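You operate a simulated robot arm through the tools that you are given. There is no shell and no other tool. Be economical: measure what you need, move in short steps, check, and stop when the job is done.

You run a simulated robot arm. Do the job below in one go: nothing can be reset, and whatever is moved stays where it is left.

JOB
Give the feed tray two scoops from the yellow tub; set the slide to Slow.
Fine: use the orange scoop on the low table and put it back.

It is judged by the outcome, as a careful person would: the job done as asked, and still so three seconds after it is handed in. It fails if anything else is knocked over, pushed out of place, dropped, spilled or broken.

ROBOT AND FRAMES
A 7-joint arm with a two-finger parallel gripper on a trunk, on a base that drives. Base frame: it is fixed to the floor where the robot stands at the start and does not move with it; the origin is under the middle of the robot, x ahead of it, y to its left, z up. Readings come in mm, rad, newtons and seconds.
Its first joint turns from -2.007 to 2.007 rad. Places, roughly: feed tray [-1000, -600, 1300]; orange slide [-1000, -600, 1300]; blue lever [-800, -1000, 1300]; yellow tub [500, -2250, 0]; teal scoop [4500, 5500, 500]. Payload 3.91 kg.
The TCP is the grasp point between the finger pads, 30 mm short of the fingertips. In the tool frame z runs along the fingers and y along their closing line. Largest opening 110 mm; finger width 20, thickness 10; the body of the gripper, 48 by 112 mm, starts 55 mm behind the TCP.
Orientation is that of the tool frame in the base frame, as [roll, pitch, yaw] about the fixed x, y, z axes, in that order (R = Rz(yaw) Ry(pitch) Rx(roll)). With the fingers straight down and closing along the base's y, the tool's x points along the base's -x, its y along +y and its z along -z.

CONTROLS
- The arm moves only by the tool servo_tool. Its argument "increments" is one flat list of numbers, 6 for each row, row after row: the shift along the tool's x, y, z in mm, then the turn, a rotation vector about the tool's x, y, z in rad. In form: [tx, ty, tz, ax, ay, az, tx, ty, tz, ax, ay, az, ...]. A call has 1 to 8 rows; each row shifts and turns the commanded pose from where the row before left it, along the tool's axes as they then stand. "fingers" is the closure, from 0 (fully open) to 1 (shut), set as the call begins (left out, the last holds). A row lasts 0.2 s, in which the tool goes at most 50 mm and 0.15 rad; a call with a longer step from one row to the next is refused whole, and so is a gripper value outside its range. A pose out of reach is approached as far as the arm can. The call stops where the force on the tool passes 40 N (or 10 N more than at its start, if that is more) or the arm is blocked; 0.2 s more then pass. Each finger travels about 108 mm/s and halts on what it meets, pressing with about 32 N; the grip force reading is that of the motor and also rises with nothing between the fingers. The clock runs only during rows and for 0.2 s after the last one: add rows that do not move to give the fingers time. The reply holds the time, the measured pose of the TCP, the force on the tool along the base axes, the opening and the grip force, in the units named above and with some noise, and new pictures: "pictures" is both (left out), scene, wrist or none.
- Cameras (640 x 400 px; columns grow to the right, rows downward): "scene" is now at [-59.6, 63.9, 1674.2]; the picture's right is [-1.00, -0.04, 0.00], its down [-0.03, 0.72, -0.69] and it looks along [0.03, -0.69, -0.72] (base axes); focal length 214 px, centre (320, 200). "wrist" rides on the gripper at [72, 17, -103] in the tool frame; the picture's right is [-0.23, 0.97, 0.00], its down [-0.76, -0.18, -0.62] and it looks along [-0.61, -0.14, 0.78] (tool axes); focal length 222 px, centre (320, 200). There is no depth. A picture from a camera that has moved, and an enlarged one, comes with that camera's place and axes in the base frame and with its lens. The place of the scene camera against the robot may be out by one fixed shift of up to 25 mm in any direction.
- lift_body(by): slides the trunk up (or, below 0, down) by that many mm; the arm and the scene camera ride with it, the base frame stays. It gives what a move gives, with no picture.
- drive_base(legs): drives the robot by 1 to 6 legs, each [ahead, turn to the left] in mm and rad, along the robot's own axes; the way and the turn of a leg run together, so that a leg with both is an arc; at most 1500 mm and 3.142 rad a leg. The arm and the cameras ride along, it lands a little off, and it stops where it bumps. It gives what a move gives, and a new picture of the scene camera.
- aim_head(pan, tilt): turns the head with the scene camera to pan (to the left, within 2.705 rad either way) and tilt (down, from -0.506 to 1.204), counted from straight ahead of the robot. It gives what a move gives, and a new picture of the scene camera.
- zoom(camera, box): a new picture of the part [left, top, right, bottom] of that camera's present view, enlarged. The clock stands still meanwhile.
- job_done(): hands the job in; it is judged then, once.

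Work in short steps. Places have to be worked out from the pictures, the camera data and where the tool is seen: move nearer, look again, correct. Check each grasp and each placing, and mend what went wrong. You have 120 turns and 170 pictures in all, those below and enlarged ones among them. Open the gripper and draw the arm clear of the work before you hand the job in, unless the task says otherwise; then end with one line.

The tools are called after "Call:" as a command line: name --argument value ..., lists and objects as JSON in quotes. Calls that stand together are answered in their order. servo_tool: Moves the arm, as the interface text tells. Its arguments: {"type":"object","properties":{"increments":{"type":"array","items":{"type":"number"}},"fingers":{"type":"number"},"pictures":{"type":"string","enum":["both","scene","wrist","none"]}},"required":["increments"]} The other tools are called the same way: lift_body (by) slides the trunk up or down; drive_base (legs) drives the base; aim_head (pan, tilt) turns the head that bears the scene camera; zoom (camera, box) takes an enlarged picture of a part of a camera's view; job_done () hands the job in.

At the start:

```text
time_s: 0.0
eef_pos: [-85.8, -462.8, 1459.5]
tcp_rot: [-3.141, 0.001, 3.133]
ft_force: [-0.1, 0.0, 0.3]
grip_width: 110.2
finger_force: 0.1
trunk travel left (down, up): [-769.0, 221.0]
robot x, y, heading: [1.0, 0.5, 0.004]
head pan, tilt: [-1.532, 0.803]
```

scene: 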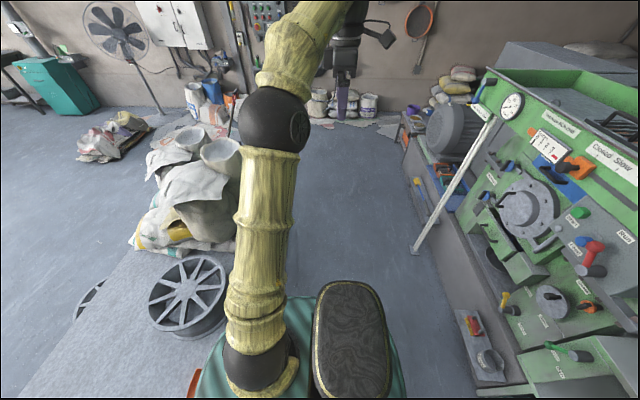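
wrist: 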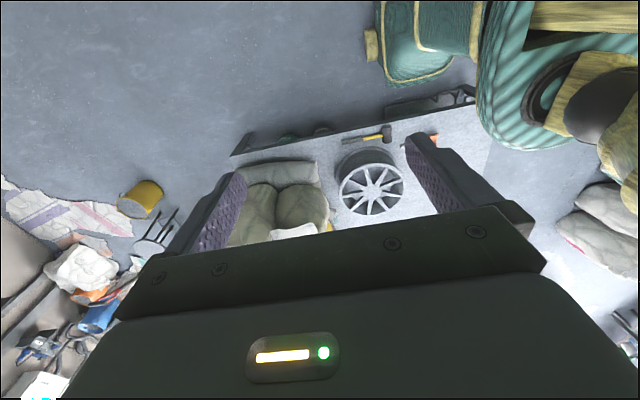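

I start by looking closer at the machine on the right of the scene and at the area around the yellow tub.

Call:
zoom --camera "scene" --box '[400, 40, 640, 400]'

Call:
zoom --camera "scene" --box '[0, 0, 320, 200]'

Call:
zoom --camera "wrist" --box '[0, 100, 440, 375]'

```text
1.11 times, centred on (520, 220) of scene
camera zoom: at [-59.6, 63.9, 1674.2], right [-1.0, -0.04, 0.0], down [-0.03, 0.72, -0.69], along [0.03, -0.69, -0.72], focal length 238 px, centre (98, 178)
```

zoom: 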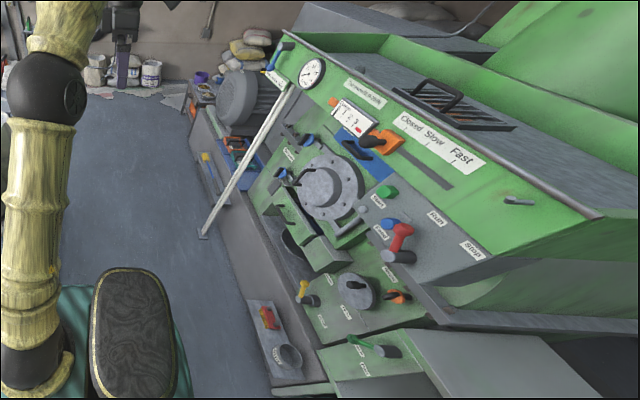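

```text
2.00 times, centred on (160, 100) of scene
camera zoom: at [-59.6, 63.9, 1674.2], right [-1.0, -0.04, 0.0], down [-0.03, 0.72, -0.69], along [0.03, -0.69, -0.72], focal length 429 px, centre (640, 400)
```

zoom: 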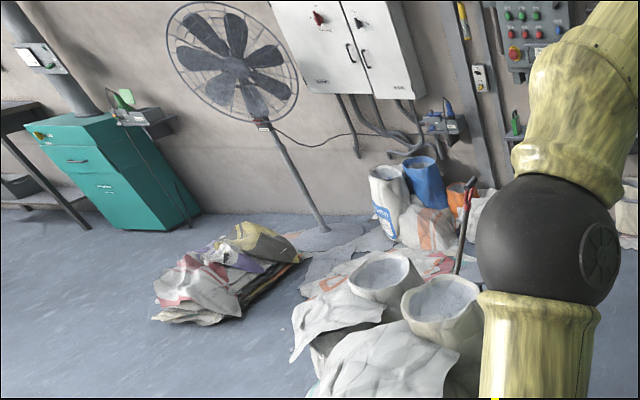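

```text
1.45 times, centred on (220, 238) of wrist
camera zoom: at [-157.5, -445.0, 1562.9], right [0.23, 0.97, 0.0], down [0.76, -0.18, 0.62], along [0.61, -0.15, -0.78], focal length 323 px, centre (466, 146)
```

zoom: 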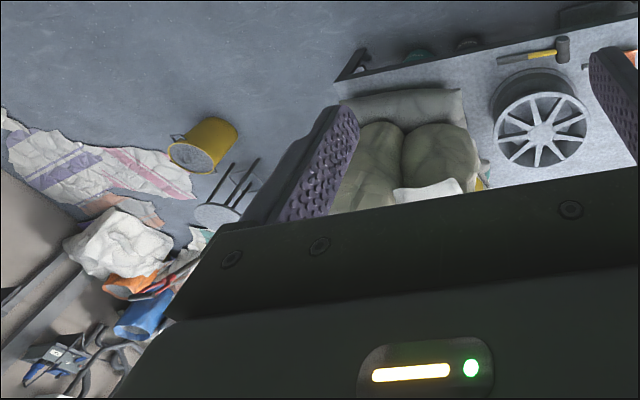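

The wrist view shows the yellow tub upright on the floor, and a low slab with a wheel, a hammer and something orange ahead of the robot. I turn the head to see the low table.

Call:
aim_head --pan -0.3 --tilt 0.9

```text
time_s: 1.4
eef_pos: [-86.1, -463.0, 1459.7]
tcp_rot: [-3.141, 0.0, 3.135]
ft_force: [-0.4, 0.3, 0.1]
grip_width: 109.9
finger_force: 0.1
trunk travel left (down, up): [-769.0, 221.0]
robot x, y, heading: [-3.2, -2.8, -0.002]
head pan, tilt: [-0.3, 0.901]
camera scene: at [9.5, 122.0, 1666.6], right [-0.3, -0.96, 0.0], down [-0.75, 0.23, -0.62], along [0.59, -0.18, -0.78], focal length 214 px, centre (320, 200)
```

scene: 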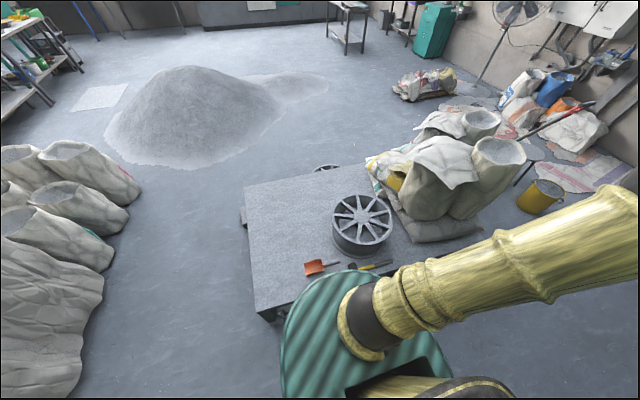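

The orange scoop lies on the low table beside the hammer and the wheel, and the yellow tub stands behind the sacks. I zoom in on both.

Call:
zoom --camera "scene" --box '[230, 220, 420, 340]'

Call:
zoom --camera "scene" --box '[360, 80, 640, 255]'

```text
3.33 times, centred on (325, 280) of scene
camera zoom: at [9.5, 122.0, 1666.6], right [-0.3, -0.96, 0.0], down [-0.75, 0.23, -0.62], along [0.59, -0.18, -0.78], focal length 715 px, centre (303, -67)
```

zoom: 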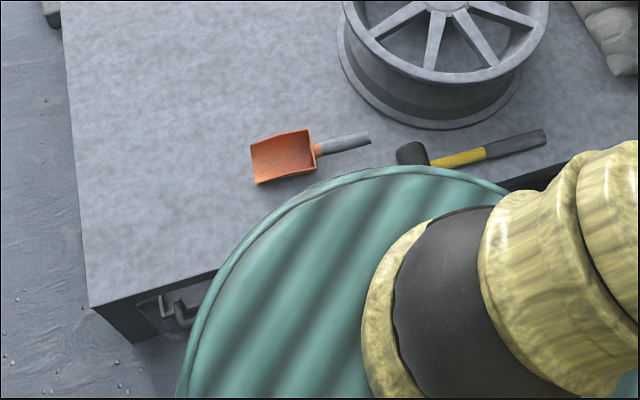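

```text
2.29 times, centred on (500, 168) of scene
camera zoom: at [9.5, 122.0, 1666.6], right [-0.3, -0.96, 0.0], down [-0.75, 0.23, -0.62], along [0.59, -0.18, -0.78], focal length 490 px, centre (-91, 274)
```

zoom: 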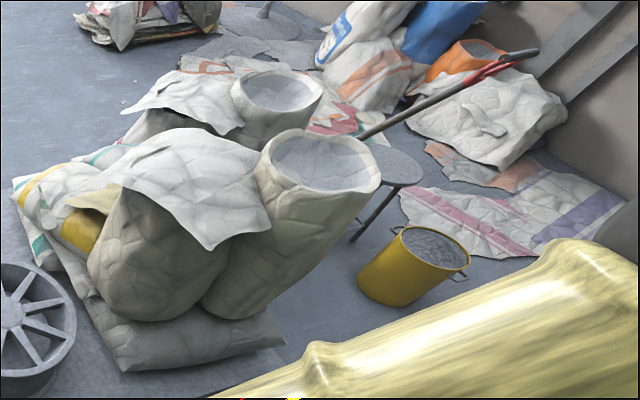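

The scoop lies at roughly (500, 50, 370), its handle pointing to -y. I swing the arm round the robot's axis towards the table, keeping it high.

Call:
servo_tool --increments '[-46.3, -6, 0, 0, 0, -0.1, -46.3, -6, 0, 0, 0, -0.1, -46.3, -6, 0, 0, 0, -0.1, -46.3, -6, 0, 0, 0, -0.1, -46.3, -6, 0, 0, 0, -0.1, -46.3, -6, 0, 0, 0, -0.1, -46.3, -6, 0, 0, 0, -0.1, -46.3, -6, 0, 0, 0, -0.1]' --pictures "none"

Call:
servo_tool --increments '[-46.3, -6, 0, 0, 0, -0.1, -46.3, -6, 0, 0, 0, -0.1, -46.3, -6, 0, 0, 0, -0.1, -46.3, -6, 0, 0, 0, -0.1, -46.3, -6, 0, 0, 0, -0.1, -46.3, -6, 0, 0, 0, -0.1, -46.3, -6, 0, 0, 0, -0.1]' --pictures "wrist"

```text
time_s: 3.2
eef_pos: [268.9, -383.1, 1455.3]
tcp_rot: [-3.14, -0.002, -2.348]
ft_force: [-0.1, 0.4, 0.1]
grip_width: 110.2
finger_force: 0.1
trunk travel left (down, up): [-769.0, 221.0]
robot x, y, heading: [-0.8, -1.2, -0.001]
head pan, tilt: [-0.3, 0.901]
```

```text
time_s: 4.8
eef_pos: [451.3, -122.6, 1458.0]
tcp_rot: [3.141, -0.001, -1.646]
ft_force: [0.2, 0.3, -0.3]
grip_width: 110.1
finger_force: 0.2
trunk travel left (down, up): [-769.0, 221.0]
robot x, y, heading: [-0.9, -0.1, -0.001]
head pan, tilt: [-0.3, 0.901]
camera wrist: at [430.5, -192.1, 1561.0], right [-0.95, 0.3, 0.0], down [0.24, 0.75, 0.62], along [0.19, 0.59, -0.78], focal length 222 px, centre (320, 200)
```

wrist: 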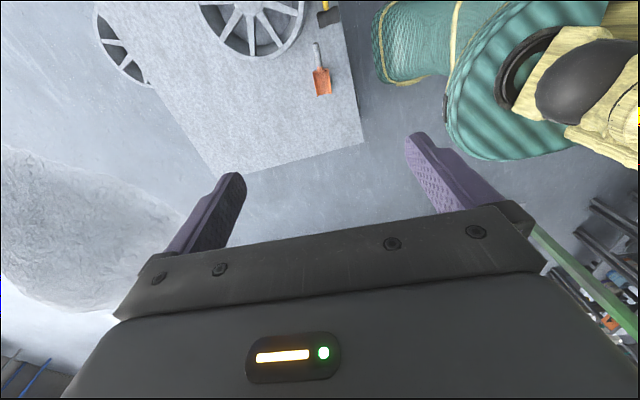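

From the wrist, the handle runs from about (467,-138) to (485,-57) and the blade on to (515,75). I lower the trunk to bring the hand near.

Call:
lift_body --by -700

Call:
servo_tool --increments '[0, 0, 0, 0, 0, 0]'

```text
refused: -700 is not a number from -400 to 400
```

```text
time_s: 5.2
eef_pos: [451.4, -120.7, 1456.9]
tcp_rot: [-3.141, 0.001, -1.648]
ft_force: [-0.1, 0.4, -0.4]
grip_width: 110.0
finger_force: 0.0
trunk travel left (down, up): [-769.0, 221.0]
robot x, y, heading: [-0.8, 1.6, 0.002]
head pan, tilt: [-0.3, 0.901]
camera scene: at [9.8, 122.7, 1666.5], right [-0.3, -0.96, 0.0], down [-0.75, 0.23, -0.62], along [0.59, -0.18, -0.78], focal length 214 px, centre (320, 200)
camera wrist: at [430.2, -193.0, 1561.0], right [-0.95, 0.3, 0.0], down [0.24, 0.75, 0.62], along [0.19, 0.59, -0.78], focal length 222 px, centre (320, 200)
```

scene: 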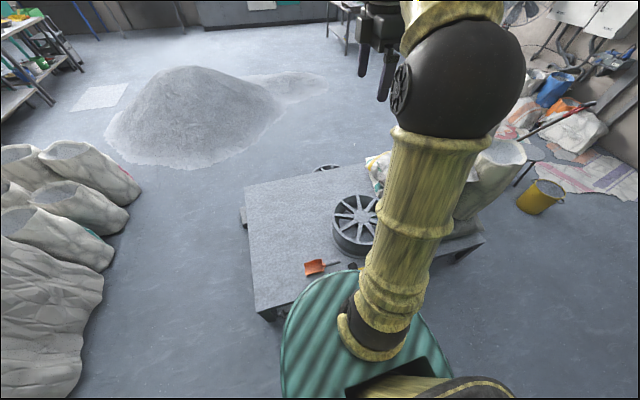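
wrist: 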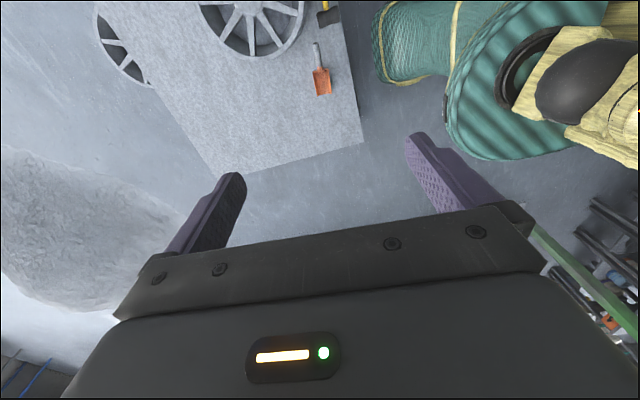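

The limit is 400 per call, so I lower in two moves.

Call:
lift_body --by -400

Call:
lift_body --by -300

Call:
servo_tool --increments '[0, 0, 0, 0, 0, 0]'

```text
time_s: 9.1
eef_pos: [450.8, -121.2, 1058.5]
tcp_rot: [3.14, 0.0, -1.647]
ft_force: [-0.2, 0.2, -0.2]
grip_width: 110.1
finger_force: 0.0
trunk travel left (down, up): [-369.0, 621.0]
robot x, y, heading: [2.3, -1.4, 0.001]
head pan, tilt: [-0.3, 0.901]
```

```text
time_s: 12.1
eef_pos: [449.6, -122.9, 757.6]
tcp_rot: [-3.141, 0.0, -1.647]
ft_force: [0.1, -0.3, 0.0]
grip_width: 110.1
finger_force: 0.1
trunk travel left (down, up): [-69.0, 921.0]
robot x, y, heading: [-2.8, 2.8, -0.006]
head pan, tilt: [-0.3, 0.901]
```

```text
time_s: 12.4
eef_pos: [451.0, -121.8, 757.3]
tcp_rot: [-3.141, -0.002, -1.648]
ft_force: [0.1, 0.0, -0.6]
grip_width: 110.0
finger_force: 0.1
trunk travel left (down, up): [-69.0, 921.0]
robot x, y, heading: [-1.4, -1.5, -0.001]
head pan, tilt: [-0.3, 0.901]
camera scene: at [9.5, 122.2, 966.6], right [-0.3, -0.96, 0.0], down [-0.75, 0.23, -0.62], along [0.59, -0.18, -0.78], focal length 214 px, centre (320, 200)
camera wrist: at [429.9, -193.7, 860.9], right [-0.95, 0.3, 0.0], down [0.24, 0.75, 0.62], along [0.19, 0.59, -0.78], focal length 222 px, centre (320, 200)
```

scene: 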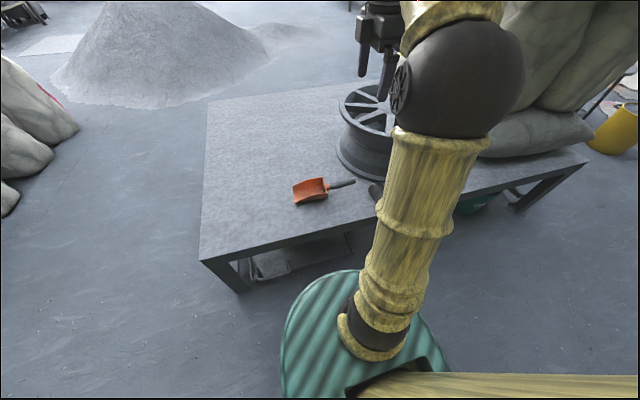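
wrist: 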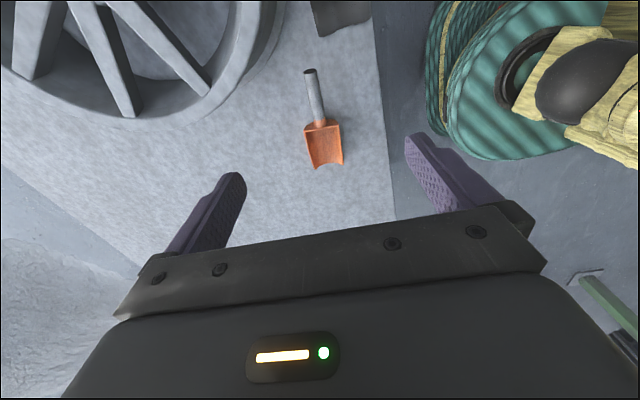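

The handle centre is near (477,-90) and the table top near z = 380-395. I come over it, turn slightly and descend to about z = 560 to look again.

Call:
servo_tool --increments '[-8.5, -6, 45, 0, 0, 0.02, -8.5, -6, 45, 0, 0, 0.02, -8.5, -6, 45, 0, 0, 0.02, -8.5, -6, 45, 0, 0, 0.024]'

```text
time_s: 13.4
eef_pos: [477.3, -90.2, 578.5]
tcp_rot: [-3.14, 0.0, -1.731]
ft_force: [-0.8, -0.4, 0.7]
grip_width: 110.1
finger_force: 0.0
trunk travel left (down, up): [-69.0, 921.0]
robot x, y, heading: [-0.4, -2.7, 0.001]
head pan, tilt: [-0.3, 0.901]
camera scene: at [9.3, 122.2, 966.6], right [-0.3, -0.96, 0.0], down [-0.75, 0.23, -0.62], along [0.59, -0.18, -0.78], focal length 214 px, centre (320, 200)
camera wrist: at [450.9, -158.7, 682.4], right [-0.92, 0.38, 0.0], down [0.3, 0.72, 0.62], along [0.24, 0.58, -0.78], focal length 222 px, centre (320, 200)
```

scene: 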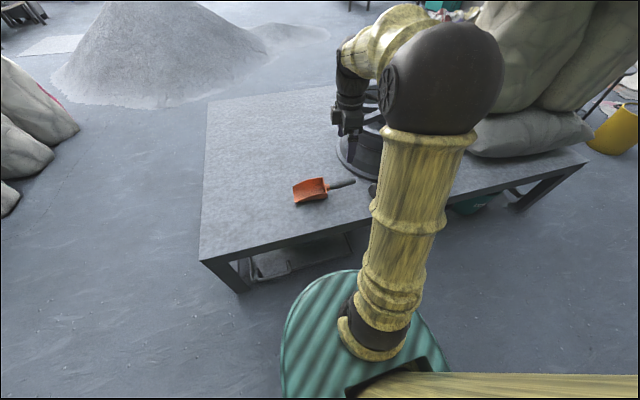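
wrist: 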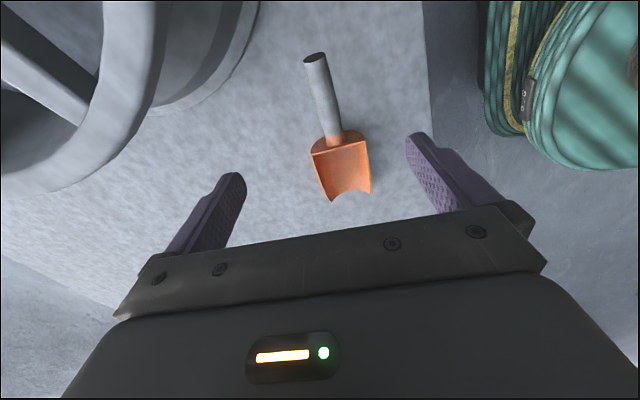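

The handle runs in line between the fingers. I descend 60 mm and look again to fix the height.

Call:
servo_tool --increments '[0, 0, 30, 0, 0, 0, 0, 0, 30, 0, 0, 0]' --pictures "wrist"

```text
time_s: 14.1
eef_pos: [478.8, -91.2, 517.8]
tcp_rot: [-3.141, 0.0, -1.733]
ft_force: [-0.8, 0.0, -0.2]
grip_width: 110.1
finger_force: 0.0
trunk travel left (down, up): [-69.0, 921.0]
robot x, y, heading: [0.3, 1.5, 0.0]
head pan, tilt: [-0.3, 0.901]
camera wrist: at [451.2, -160.4, 620.7], right [-0.92, 0.38, 0.0], down [0.3, 0.72, 0.62], along [0.24, 0.58, -0.78], focal length 222 px, centre (320, 200)
```

wrist: 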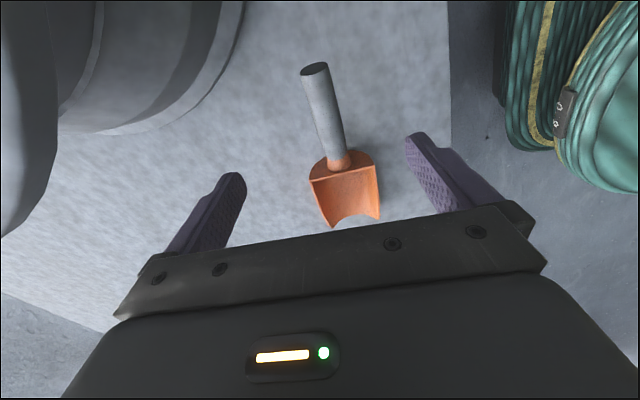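

The handle rises from about z = 426 at the blade to 460 at its end; it sits about 8 mm to tool +y of the TCP. I correct and descend to z = 450.

Call:
servo_tool --increments '[0, 8, 20, 0, 0, 0, 0, 0, 25, 0, 0, 0, 0, 0, 23, 0, 0, 0]'

```text
time_s: 14.8
eef_pos: [470.5, -91.4, 449.6]
tcp_rot: [-3.141, -0.001, -1.733]
ft_force: [0.1, 0.1, -0.2]
grip_width: 110.3
finger_force: 0.0
trunk travel left (down, up): [-69.0, 921.0]
robot x, y, heading: [-0.4, 4.0, 0.002]
head pan, tilt: [-0.3, 0.901]
camera scene: at [9.4, 122.2, 966.6], right [-0.3, -0.96, 0.0], down [-0.75, 0.23, -0.62], along [0.59, -0.18, -0.78], focal length 214 px, centre (320, 200)
camera wrist: at [443.6, -159.6, 553.5], right [-0.92, 0.38, 0.0], down [0.3, 0.72, 0.62], along [0.24, 0.58, -0.78], focal length 222 px, centre (320, 200)
```

scene: 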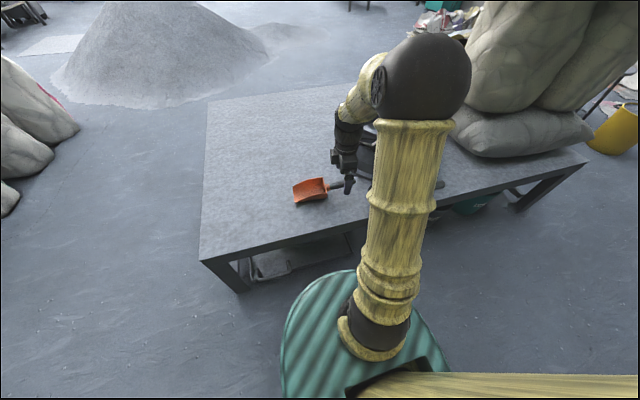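
wrist: 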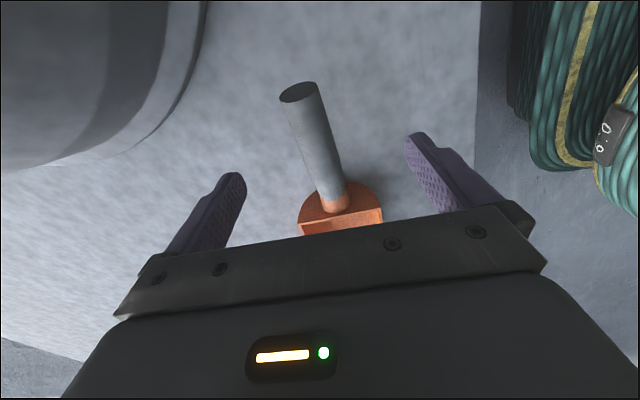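

The handle's middle is at about z = 432. I go down 10 mm more and close the fingers.

Call:
servo_tool --increments '[0, 0, 10, 0, 0, 0]' --pictures "none"

Call:
servo_tool --increments '[0, 0, 0, 0, 0, 0, 0, 0, 0, 0, 0, 0, 0, 0, 0, 0, 0, 0, 0, 0, 0, 0, 0, 0]' --fingers 1 --pictures "wrist"

```text
time_s: 15.2
eef_pos: [470.8, -91.2, 440.8]
tcp_rot: [3.142, 0.0, -1.733]
ft_force: [0.4, 0.4, -0.6]
grip_width: 110.0
finger_force: 0.0
trunk travel left (down, up): [-69.0, 921.0]
robot x, y, heading: [0.8, 1.1, 0.0]
head pan, tilt: [-0.3, 0.901]
```

```text
time_s: 16.2
eef_pos: [472.1, -91.5, 440.5]
tcp_rot: [-3.141, 0.0, -1.733]
ft_force: [-0.9, 0.2, 0.2]
grip_width: 23.8
finger_force: 32.2
trunk travel left (down, up): [-69.0, 921.0]
robot x, y, heading: [-1.5, 1.6, 0.001]
head pan, tilt: [-0.3, 0.901]
camera wrist: at [444.3, -159.7, 543.4], right [-0.92, 0.38, 0.0], down [0.3, 0.72, 0.62], along [0.24, 0.58, -0.78], focal length 222 px, centre (320, 200)
```

wrist: 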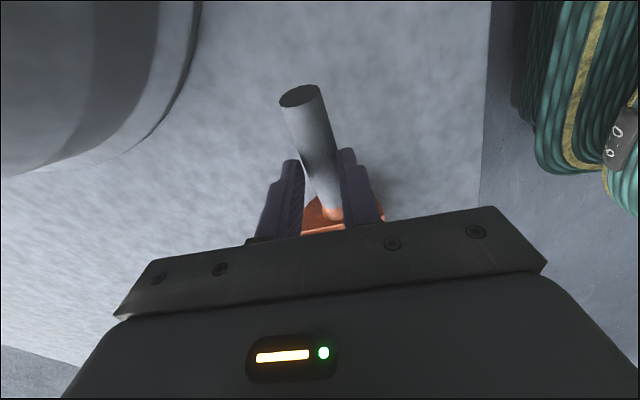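

Gripped (23.8 mm). I note the pickup pose (471.5, -91.3, 440.6, yaw -1.733) for putting back, and lift straight up.

Call:
servo_tool --increments '[0, 0, -20, 0, 0, 0, 0, 0, -30, 0, 0, 0, 0, 0, -40, 0, 0, 0, 0, 0, -40, 0, 0, 0, 0, 0, -40, 0, 0, 0, 0, 0, -40, 0, 0, 0]'

```text
time_s: 17.6
eef_pos: [471.0, -92.5, 648.0]
tcp_rot: [3.14, -0.001, -1.73]
ft_force: [-0.4, 0.6, -1.2]
grip_width: 0.1
finger_force: 31.8
trunk travel left (down, up): [-69.0, 921.0]
robot x, y, heading: [1.5, -1.8, 0.001]
head pan, tilt: [-0.3, 0.901]
camera scene: at [9.7, 122.2, 966.5], right [-0.3, -0.96, 0.0], down [-0.75, 0.23, -0.62], along [0.59, -0.18, -0.78], focal length 214 px, centre (320, 200)
camera wrist: at [444.4, -160.3, 752.0], right [-0.92, 0.38, 0.0], down [0.3, 0.72, 0.62], along [0.24, 0.58, -0.78], focal length 222 px, centre (320, 200)
```

scene: 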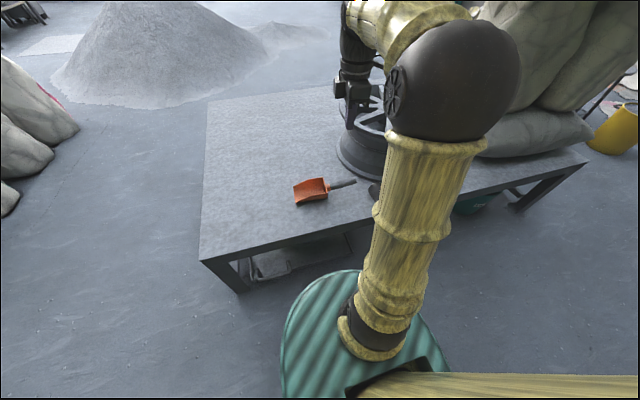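
wrist: 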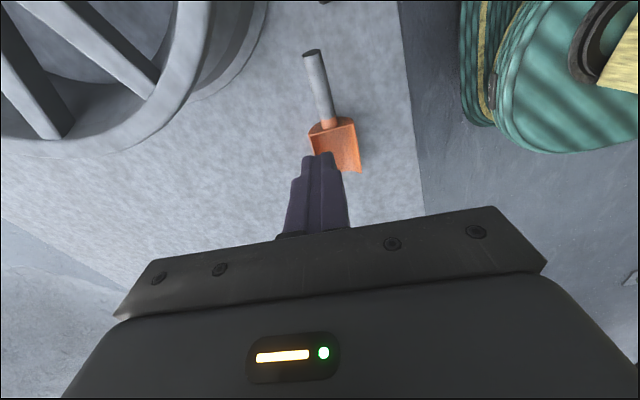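

The fingers slipped off: the handle lies lower than I judged. The scoop seems in place; I zoom in to measure again.

Call:
zoom --camera "wrist" --box '[270, 30, 398, 110]'

Call:
zoom --camera "scene" --box '[270, 150, 398, 230]'

```text
5.00 times, centred on (334, 70) of wrist
camera zoom: at [444.4, -160.3, 752.0], right [-0.92, 0.38, 0.0], down [0.3, 0.72, 0.62], along [0.24, 0.58, -0.78], focal length 1111 px, centre (250, 850)
```

zoom: 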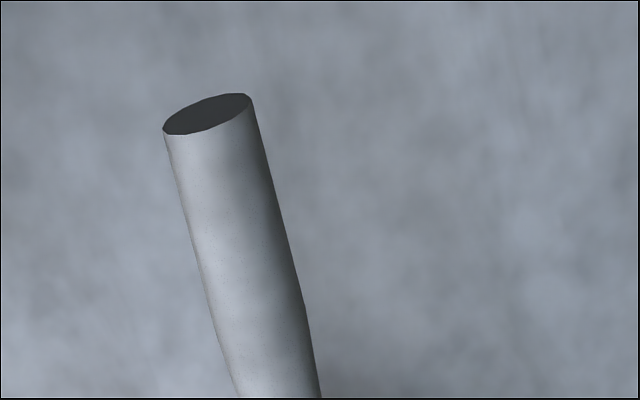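

```text
5.00 times, centred on (334, 190) of scene
camera zoom: at [9.7, 122.2, 966.5], right [-0.3, -0.96, 0.0], down [-0.75, 0.23, -0.62], along [0.59, -0.18, -0.78], focal length 1072 px, centre (250, 250)
```

zoom: 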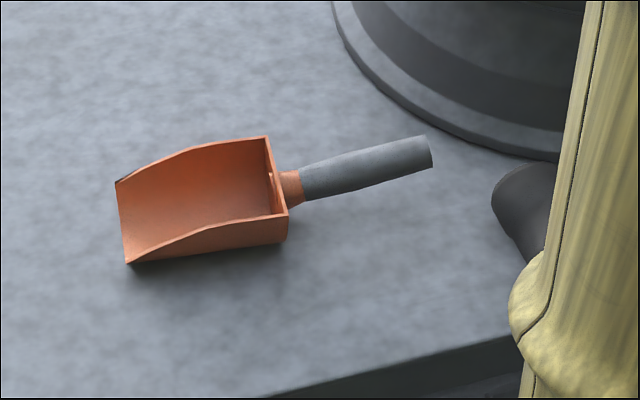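

The handle is now centred under the TCP, its middle likely at about z = 410. I open and descend again to z = 440, then a bit at a time with the force guard.

Call:
servo_tool --increments '[0, 2, 0, 0, 0, -0.04, 0, 0, 40, 0, 0, 0, 0, 0, 45, 0, 0, 0, 0, 0, 45, 0, 0, 0, 0, 0, 45, 0, 0, 0, 0, 0, 32, 0, 0, 0]' --fingers 0 --pictures "wrist"

Call:
servo_tool --increments '[0, 0, 5, 0, 0, 0, 0, 0, 5, 0, 0, 0, 0, 0, 5, 0, 0, 0]' --pictures "both"

```text
time_s: 19.1
eef_pos: [468.5, -88.6, 441.4]
tcp_rot: [-3.14, 0.0, -1.692]
ft_force: [-0.8, 0.8, -0.5]
grip_width: 110.1
finger_force: 0.1
trunk travel left (down, up): [-69.0, 921.0]
robot x, y, heading: [0.8, 1.5, 0.001]
head pan, tilt: [-0.3, 0.901]
camera wrist: at [444.0, -159.2, 545.0], right [-0.94, 0.34, 0.0], down [0.27, 0.73, 0.62], along [0.21, 0.59, -0.78], focal length 222 px, centre (320, 200)
```

wrist: 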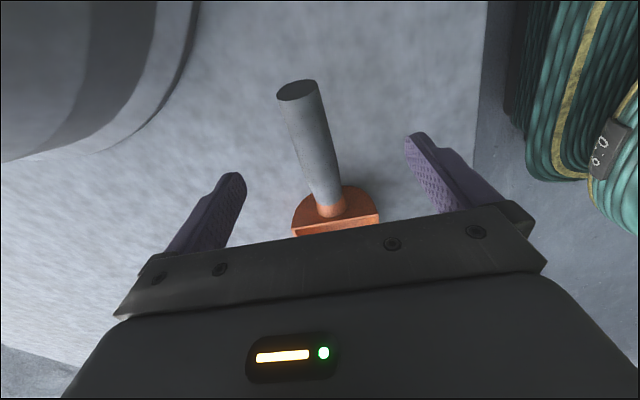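

```text
time_s: 19.9
eef_pos: [468.9, -89.3, 426.2]
tcp_rot: [3.141, 0.0, -1.693]
ft_force: [-0.3, 0.1, 0.4]
grip_width: 110.0
finger_force: 0.1
trunk travel left (down, up): [-69.0, 921.0]
robot x, y, heading: [-0.6, 1.3, -0.004]
head pan, tilt: [-0.3, 0.901]
camera scene: at [9.5, 122.2, 966.6], right [-0.3, -0.96, 0.0], down [-0.75, 0.23, -0.62], along [0.59, -0.18, -0.78], focal length 214 px, centre (320, 200)
camera wrist: at [444.2, -159.4, 530.4], right [-0.94, 0.34, 0.0], down [0.27, 0.73, 0.62], along [0.21, 0.58, -0.78], focal length 222 px, centre (320, 200)
```

scene: 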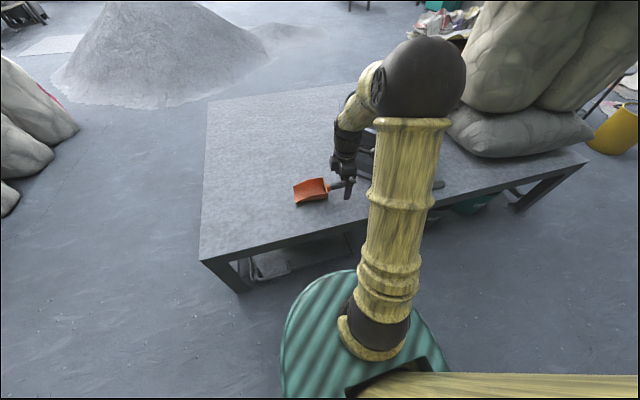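
wrist: 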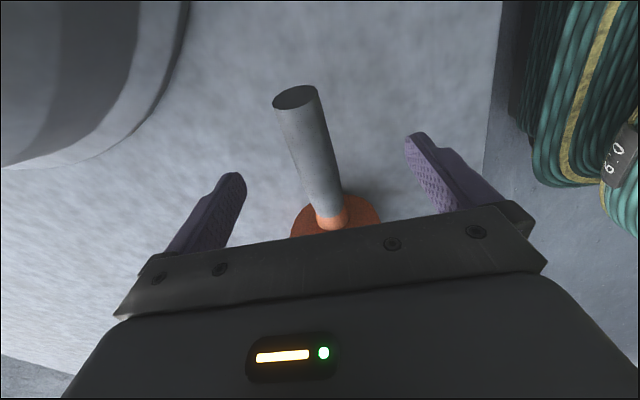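

I check the fingers against the handle in the scene camera.

Call:
zoom --camera "scene" --box '[290, 150, 386, 210]'

```text
6.67 times, centred on (338, 180) of scene
camera zoom: at [9.5, 122.2, 966.6], right [-0.3, -0.96, 0.0], down [-0.75, 0.23, -0.62], along [0.59, -0.18, -0.78], focal length 1430 px, centre (200, 333)
```

zoom: 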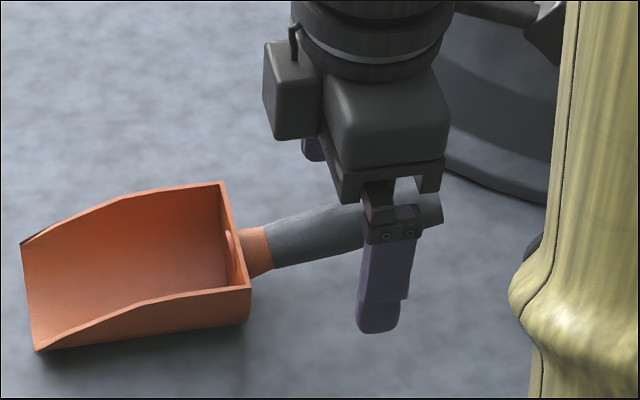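

The handle centre is only about 8 mm above the fingertip level, so I go 16 mm lower in small steps, then close.

Call:
servo_tool --increments '[0, 0, 5, 0, 0, 0, 0, 0, 5, 0, 0, 0, 0, 0, 6, 0, 0, 0]' --pictures "none"

Call:
zoom --camera "scene" --box '[290, 150, 386, 210]'

```text
time_s: 20.6
eef_pos: [467.9, -88.8, 410.5]
tcp_rot: [3.141, 0.0, -1.692]
ft_force: [0.4, 0.3, 0.3]
grip_width: 110.0
finger_force: 0.0
trunk travel left (down, up): [-69.0, 921.0]
robot x, y, heading: [0.4, -0.4, -0.001]
head pan, tilt: [-0.3, 0.901]
```

```text
6.67 times, centred on (338, 180) of scene
camera zoom: at [9.5, 122.2, 966.6], right [-0.3, -0.96, 0.0], down [-0.75, 0.23, -0.62], along [0.59, -0.18, -0.78], focal length 1430 px, centre (200, 333)
```

zoom: 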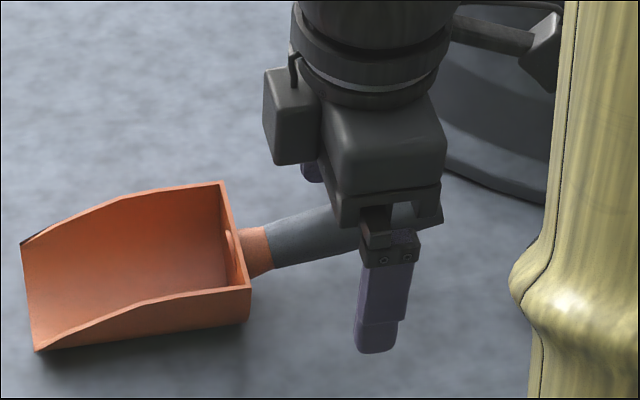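

Good overlap and no contact. Close.

Call:
servo_tool --increments '[0, 0, 0, 0, 0, 0, 0, 0, 0, 0, 0, 0, 0, 0, 0, 0, 0, 0, 0, 0, 0, 0, 0, 0]' --fingers 1 --pictures "none"

Call:
servo_tool --increments '[0, 0, -15, 0, 0, 0, 0, 0, -25, 0, 0, 0]'

```text
time_s: 21.6
eef_pos: [467.8, -90.2, 411.4]
tcp_rot: [-3.141, 0.0, -1.693]
ft_force: [1.2, 1.0, -0.5]
grip_width: 25.4
finger_force: 32.3
trunk travel left (down, up): [-69.0, 921.0]
robot x, y, heading: [2.8, -0.9, 0.001]
head pan, tilt: [-0.3, 0.901]
```

```text
time_s: 22.2
eef_pos: [469.9, -92.1, 450.9]
tcp_rot: [3.14, 0.0, -1.692]
ft_force: [0.2, -0.5, -1.6]
grip_width: 25.4
finger_force: 32.0
trunk travel left (down, up): [-69.0, 921.0]
robot x, y, heading: [-3.1, 2.9, 0.001]
head pan, tilt: [-0.3, 0.901]
camera scene: at [9.7, 122.2, 966.5], right [-0.3, -0.96, 0.0], down [-0.75, 0.23, -0.62], along [0.59, -0.18, -0.78], focal length 214 px, centre (320, 200)
camera wrist: at [444.9, -160.8, 555.1], right [-0.94, 0.34, 0.0], down [0.27, 0.73, 0.62], along [0.21, 0.59, -0.78], focal length 222 px, centre (320, 200)
```

scene: 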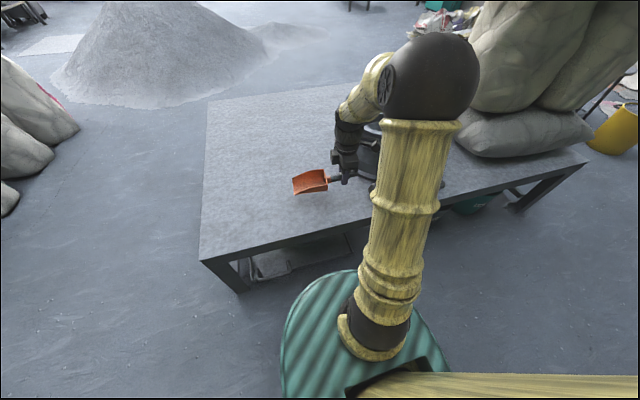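
wrist: 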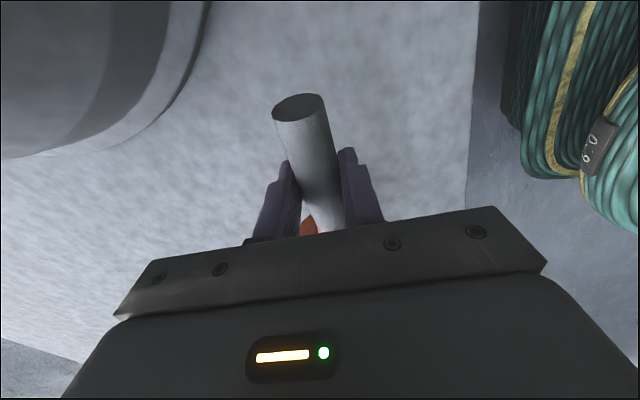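

The scoop is held. Placing-back pose: TCP (468,-90,411), yaw -1.693. I raise the trunk and turn the robot towards the tub.

Call:
lift_body --by 400

Call:
drive_base --legs '[[0, -1.33]]'

```text
time_s: 26.1
eef_pos: [469.4, -91.7, 852.3]
tcp_rot: [-3.142, 0.002, -1.693]
ft_force: [-0.6, -1.0, -2.4]
grip_width: 25.3
finger_force: 31.8
trunk travel left (down, up): [-469.0, 521.0]
robot x, y, heading: [1.4, 3.2, -0.006]
head pan, tilt: [-0.3, 0.901]
```

```text
time_s: 29.8
eef_pos: [14.2, -477.0, 851.9]
tcp_rot: [3.139, 0.0, -3.041]
ft_force: [0.2, 0.8, -3.6]
grip_width: 25.4
finger_force: 32.1
trunk travel left (down, up): [-469.0, 521.0]
robot x, y, heading: [1.5, -1.8, -1.344]
head pan, tilt: [-0.3, 0.901]
camera scene: at [127.6, 8.2, 1366.6], right [-1.0, 0.08, 0.0], down [0.06, 0.78, -0.62], along [-0.05, -0.62, -0.78], focal length 214 px, centre (320, 200)
```

scene: 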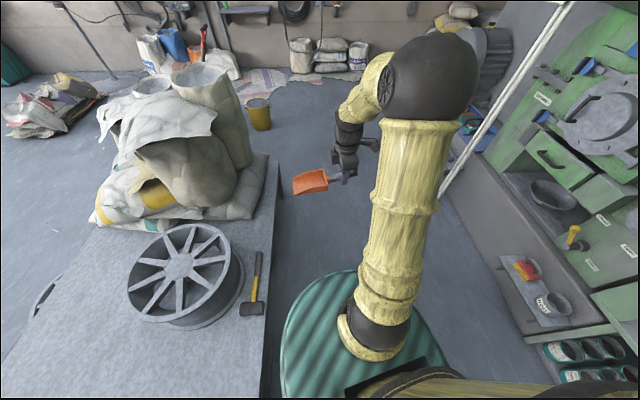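

The table runs along x > 330, so I drive straight down the corridor first and then look at the tub from nearer.

Call:
drive_base --legs '[[0, -0.28], [1500, 0]]'

Call:
aim_head --pan 0.6 --tilt 0.9

```text
time_s: 38.1
eef_pos: [-205.6, -1949.0, 850.9]
tcp_rot: [-3.14, -0.001, 2.962]
ft_force: [0.6, -0.6, -1.3]
grip_width: 25.3
finger_force: 32.2
trunk travel left (down, up): [-469.0, 521.0]
robot x, y, heading: [-88.5, -1486.3, -1.628]
head pan, tilt: [-0.3, 0.901]
camera scene: at [39.8, -1515.0, 1366.6], right [-0.94, 0.35, 0.0], down [0.28, 0.73, -0.62], along [-0.22, -0.58, -0.78], focal length 214 px, centre (320, 200)
```

scene: 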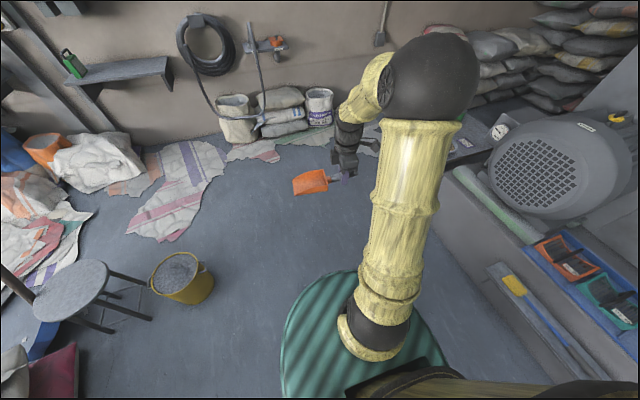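

```text
time_s: 39.3
eef_pos: [-206.2, -1949.2, 851.5]
tcp_rot: [3.14, 0.001, 2.964]
ft_force: [0.1, -0.4, -1.4]
grip_width: 25.4
finger_force: 32.6
trunk travel left (down, up): [-469.0, 521.0]
robot x, y, heading: [-87.6, -1487.2, -1.628]
head pan, tilt: [0.6, 0.901]
camera scene: at [105.2, -1509.1, 1366.6], right [-0.86, -0.52, 0.0], down [-0.4, 0.67, -0.62], along [0.32, -0.53, -0.78], focal length 214 px, centre (320, 200)
```

scene: 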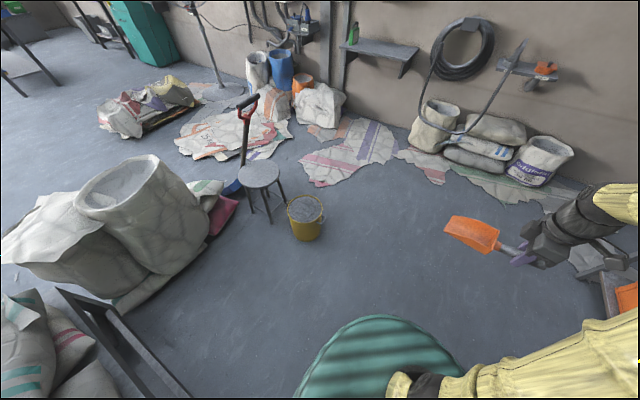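

The tub's top is centred near (613,-2148,240), diameter about 240 mm. I turn to face it and drive part of the way, then look again.

Call:
drive_base --legs '[[0, 0.872], [420, 0]]'

Call:
aim_head --pan 0.25 --tilt 0.95

```text
time_s: 44.1
eef_pos: [483.2, -2166.2, 851.4]
tcp_rot: [-3.141, 0.0, -2.462]
ft_force: [-0.5, -0.2, -1.5]
grip_width: 25.2
finger_force: 32.1
trunk travel left (down, up): [-469.0, 521.0]
robot x, y, heading: [207.4, -1774.5, -0.768]
head pan, tilt: [0.6, 0.901]
camera scene: at [345.3, -1644.3, 1366.6], right [-0.17, -0.99, 0.0], down [-0.77, 0.13, -0.62], along [0.61, -0.1, -0.78], focal length 214 px, centre (320, 200)
```

scene: 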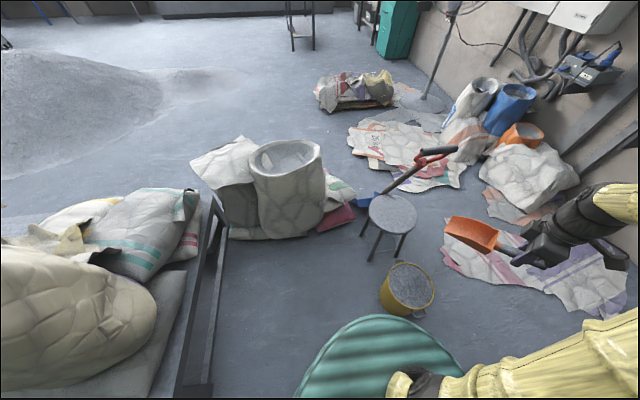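

```text
time_s: 44.9
eef_pos: [483.5, -2166.1, 851.0]
tcp_rot: [-3.142, 0.001, -2.46]
ft_force: [-0.4, 0.2, -1.5]
grip_width: 25.2
finger_force: 31.8
trunk travel left (down, up): [-469.0, 521.0]
robot x, y, heading: [210.5, -1770.8, -0.772]
head pan, tilt: [0.25, 0.949]
camera scene: at [334.0, -1667.5, 1363.0], right [-0.5, -0.87, 0.0], down [-0.71, 0.4, -0.58], along [0.51, -0.29, -0.81], focal length 214 px, centre (320, 200)
```

scene: 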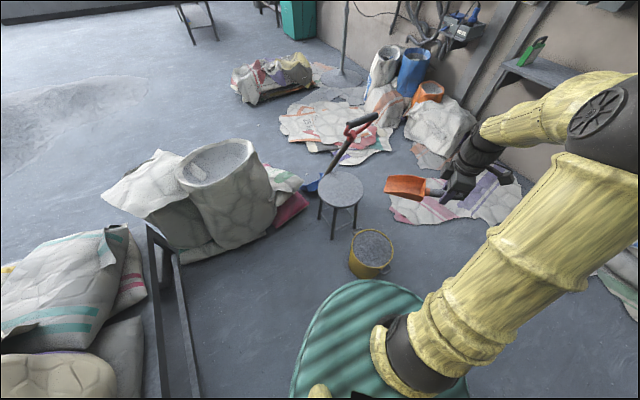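

The tub centre is at about (611,-2155). I drive 110 mm closer so it stands about 445 mm from the axis, then bring the TCP above it at height.

Call:
drive_base --legs '[[110, 0]]'

```text
time_s: 46.1
eef_pos: [562.4, -2240.0, 850.1]
tcp_rot: [3.141, 0.0, -2.46]
ft_force: [0.7, 0.6, -2.4]
grip_width: 25.6
finger_force: 31.9
trunk travel left (down, up): [-469.0, 521.0]
robot x, y, heading: [288.1, -1847.4, -0.764]
head pan, tilt: [0.25, 0.949]
camera scene: at [412.3, -1743.6, 1362.9], right [-0.5, -0.87, 0.0], down [-0.71, 0.4, -0.58], along [0.5, -0.29, -0.81], focal length 214 px, centre (320, 200)
```

scene: 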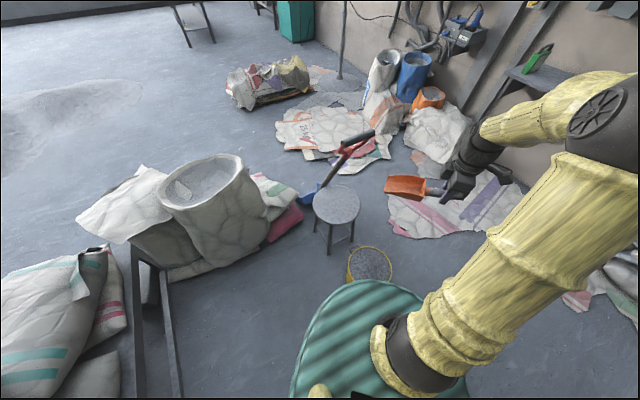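

The arm posture repeats with the trunk, so I make a dry run of the scooping poses 469 mm above the tub. First to the spot at "level" height z = 709.

Call:
servo_tool --increments '[-15.7, 16, 30, 0, 0, 0, -15.7, 16.5, 30, 0, 0, 0, 0, 0, 40, 0, 0, 0, 0, 0, 41, 0, 0, 0]' --pictures "wrist"

```text
time_s: 47.1
eef_pos: [566.1, -2197.8, 711.9]
tcp_rot: [3.14, 0.0, -2.46]
ft_force: [-0.4, 0.0, -2.2]
grip_width: 25.2
finger_force: 32.2
trunk travel left (down, up): [-469.0, 521.0]
robot x, y, heading: [285.7, -1853.6, -0.772]
head pan, tilt: [0.25, 0.949]
camera wrist: at [502.8, -2230.1, 814.6], right [-0.44, 0.9, 0.0], down [0.7, 0.34, 0.62], along [0.56, 0.27, -0.78], focal length 222 px, centre (320, 200)
```

wrist: 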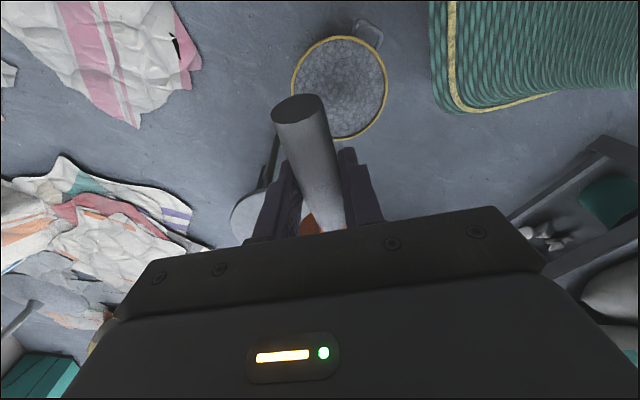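

Reachable. The wrist view puts the rim centre nearer (592,-2138). Now I dry-run the 60° tilt (turn about tool y) at this height.

Call:
servo_tool --increments '[0, 0, 0, 0, 0.15, 0, 0, 0, 0, 0, 0.15, 0, 0, 0, 0, 0, 0.15, 0, 0, 0, 0, 0, 0.15, 0, 0, 0, 0, 0, 0.15, 0, 0, 0, 0, 0, 0.15, 0, 0, 0, 0, 0, 0.147, 0]' --pictures "both"

```text
time_s: 48.7
eef_pos: [565.4, -2196.1, 710.6]
tcp_rot: [-3.141, -1.049, -2.46]
ft_force: [1.2, -0.1, -1.7]
grip_width: 25.0
finger_force: 32.4
trunk travel left (down, up): [-469.0, 521.0]
robot x, y, heading: [291.0, -1847.6, -0.769]
head pan, tilt: [0.25, 0.949]
camera scene: at [412.1, -1743.4, 1363.0], right [-0.5, -0.87, 0.0], down [-0.71, 0.4, -0.58], along [0.51, -0.29, -0.81], focal length 214 px, centre (320, 200)
camera wrist: at [598.3, -2149.2, 825.3], right [-0.53, 0.83, -0.2], down [0.83, 0.44, -0.35], along [-0.2, -0.35, -0.92], focal length 222 px, centre (320, 200)
```

scene: 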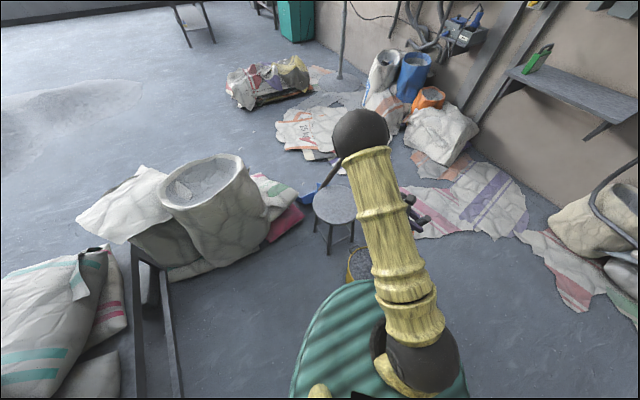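
wrist: 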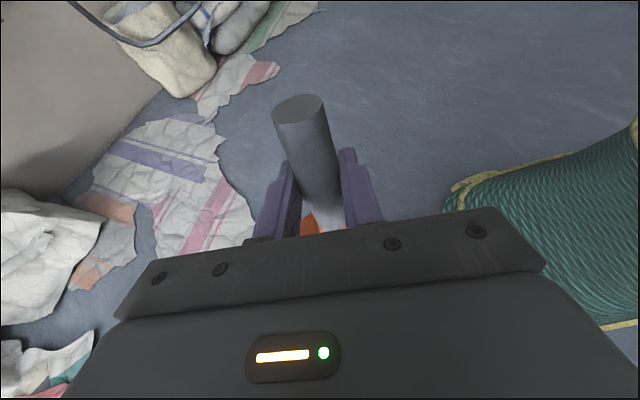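

The tilt is reachable. I tilt back level and lower the trunk 250 mm to refine the tub position with the wrist camera.

Call:
servo_tool --increments '[0, 0, 0, 0, -0.15, 0, 0, 0, 0, 0, -0.15, 0, 0, 0, 0, 0, -0.15, 0, 0, 0, 0, 0, -0.15, 0, 0, 0, 0, 0, -0.15, 0, 0, 0, 0, 0, -0.15, 0, 0, 0, 0, 0, -0.147, 0]' --pictures "none"

Call:
lift_body --by -270

Call:
servo_tool --increments '[0, 0, 0, 0, 0, 0]'

```text
time_s: 50.3
eef_pos: [565.2, -2194.8, 710.7]
tcp_rot: [3.142, 0.003, -2.46]
ft_force: [-0.1, -0.1, -1.3]
grip_width: 25.1
finger_force: 32.6
trunk travel left (down, up): [-469.0, 521.0]
robot x, y, heading: [286.2, -1852.7, -0.769]
head pan, tilt: [0.25, 0.949]
```

```text
time_s: 53.1
eef_pos: [566.2, -2195.5, 440.1]
tcp_rot: [-3.141, 0.001, -2.46]
ft_force: [0.1, -0.6, -2.4]
grip_width: 25.5
finger_force: 32.3
trunk travel left (down, up): [-199.0, 791.0]
robot x, y, heading: [290.6, -1851.0, -0.773]
head pan, tilt: [0.25, 0.949]
```

```text
time_s: 53.5
eef_pos: [566.4, -2196.7, 440.1]
tcp_rot: [-3.14, 0.002, -2.461]
ft_force: [-0.5, 0.0, -2.0]
grip_width: 25.3
finger_force: 32.1
trunk travel left (down, up): [-199.0, 791.0]
robot x, y, heading: [290.7, -1852.2, -0.77]
head pan, tilt: [0.25, 0.949]
camera scene: at [412.0, -1743.3, 1093.0], right [-0.5, -0.87, 0.0], down [-0.71, 0.4, -0.58], along [0.51, -0.29, -0.81], focal length 214 px, centre (320, 200)
camera wrist: at [500.5, -2228.6, 544.2], right [-0.44, 0.9, 0.0], down [0.7, 0.34, 0.62], along [0.56, 0.27, -0.78], focal length 222 px, centre (320, 200)
```

scene: 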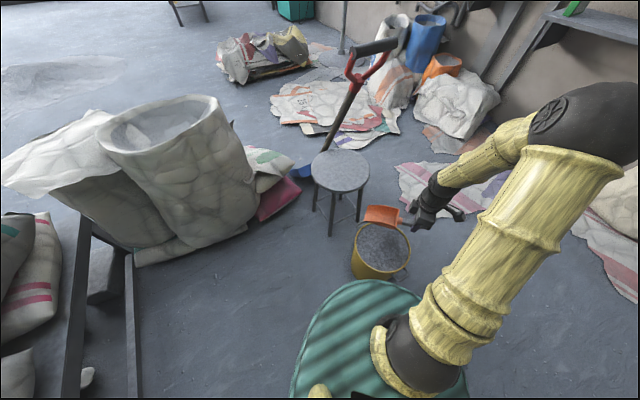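
wrist: 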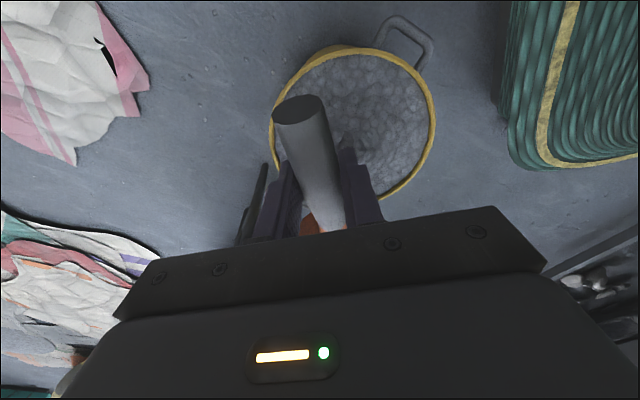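

Two wrist views give the rim at about z = 190, diameter 255, centre (586,-2130): 57 mm ahead of and 38 mm to tool +y of the TCP. I shift sideways, raise the arm 100 and lower the trunk 190 to keep clearance, then look.

Call:
servo_tool --increments '[0, 19, -33, 0, 0, 0, 0, 19, -33, 0, 0, 0, 0, 0, -34, 0, 0, 0]' --pictures "none"

Call:
lift_body --by -190

Call:
servo_tool --increments '[0, 0, 0, 0, 0, 0]'

```text
time_s: 54.3
eef_pos: [541.1, -2167.3, 541.6]
tcp_rot: [3.141, 0.0, -2.464]
ft_force: [-0.1, -0.3, -1.5]
grip_width: 25.1
finger_force: 31.8
trunk travel left (down, up): [-199.0, 791.0]
robot x, y, heading: [287.2, -1854.2, -0.77]
head pan, tilt: [0.25, 0.949]
```

```text
time_s: 56.3
eef_pos: [540.9, -2167.6, 350.8]
tcp_rot: [3.141, -0.001, -2.462]
ft_force: [-0.6, 0.3, -2.1]
grip_width: 25.5
finger_force: 31.8
trunk travel left (down, up): [-9.0, 981.0]
robot x, y, heading: [286.7, -1849.7, -0.77]
head pan, tilt: [0.25, 0.949]
```

```text
time_s: 56.7
eef_pos: [540.3, -2166.7, 350.4]
tcp_rot: [-3.141, -0.002, -2.46]
ft_force: [0.2, -0.8, -2.2]
grip_width: 25.0
finger_force: 32.2
trunk travel left (down, up): [-9.0, 981.0]
robot x, y, heading: [291.9, -1847.0, -0.769]
head pan, tilt: [0.25, 0.949]
camera scene: at [412.0, -1743.2, 903.0], right [-0.5, -0.87, 0.0], down [-0.71, 0.4, -0.58], along [0.51, -0.29, -0.81], focal length 214 px, centre (320, 200)
camera wrist: at [475.9, -2200.0, 454.8], right [-0.44, 0.9, 0.0], down [0.7, 0.34, 0.62], along [0.56, 0.27, -0.78], focal length 222 px, centre (320, 200)
```

scene: 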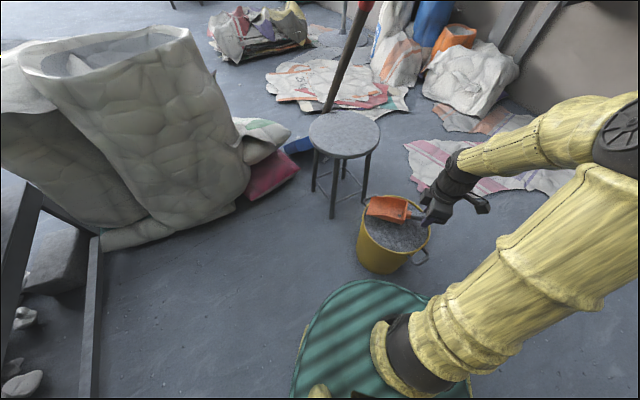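
wrist: 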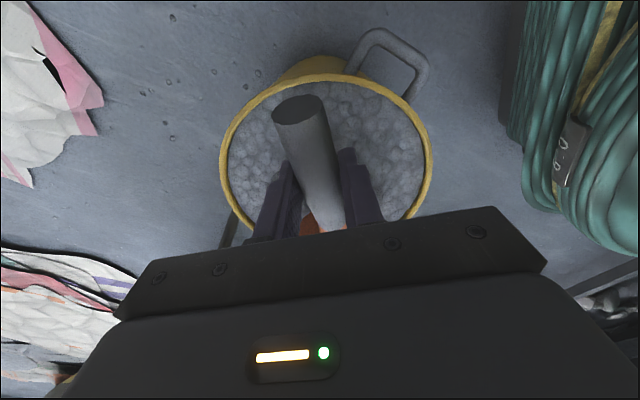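

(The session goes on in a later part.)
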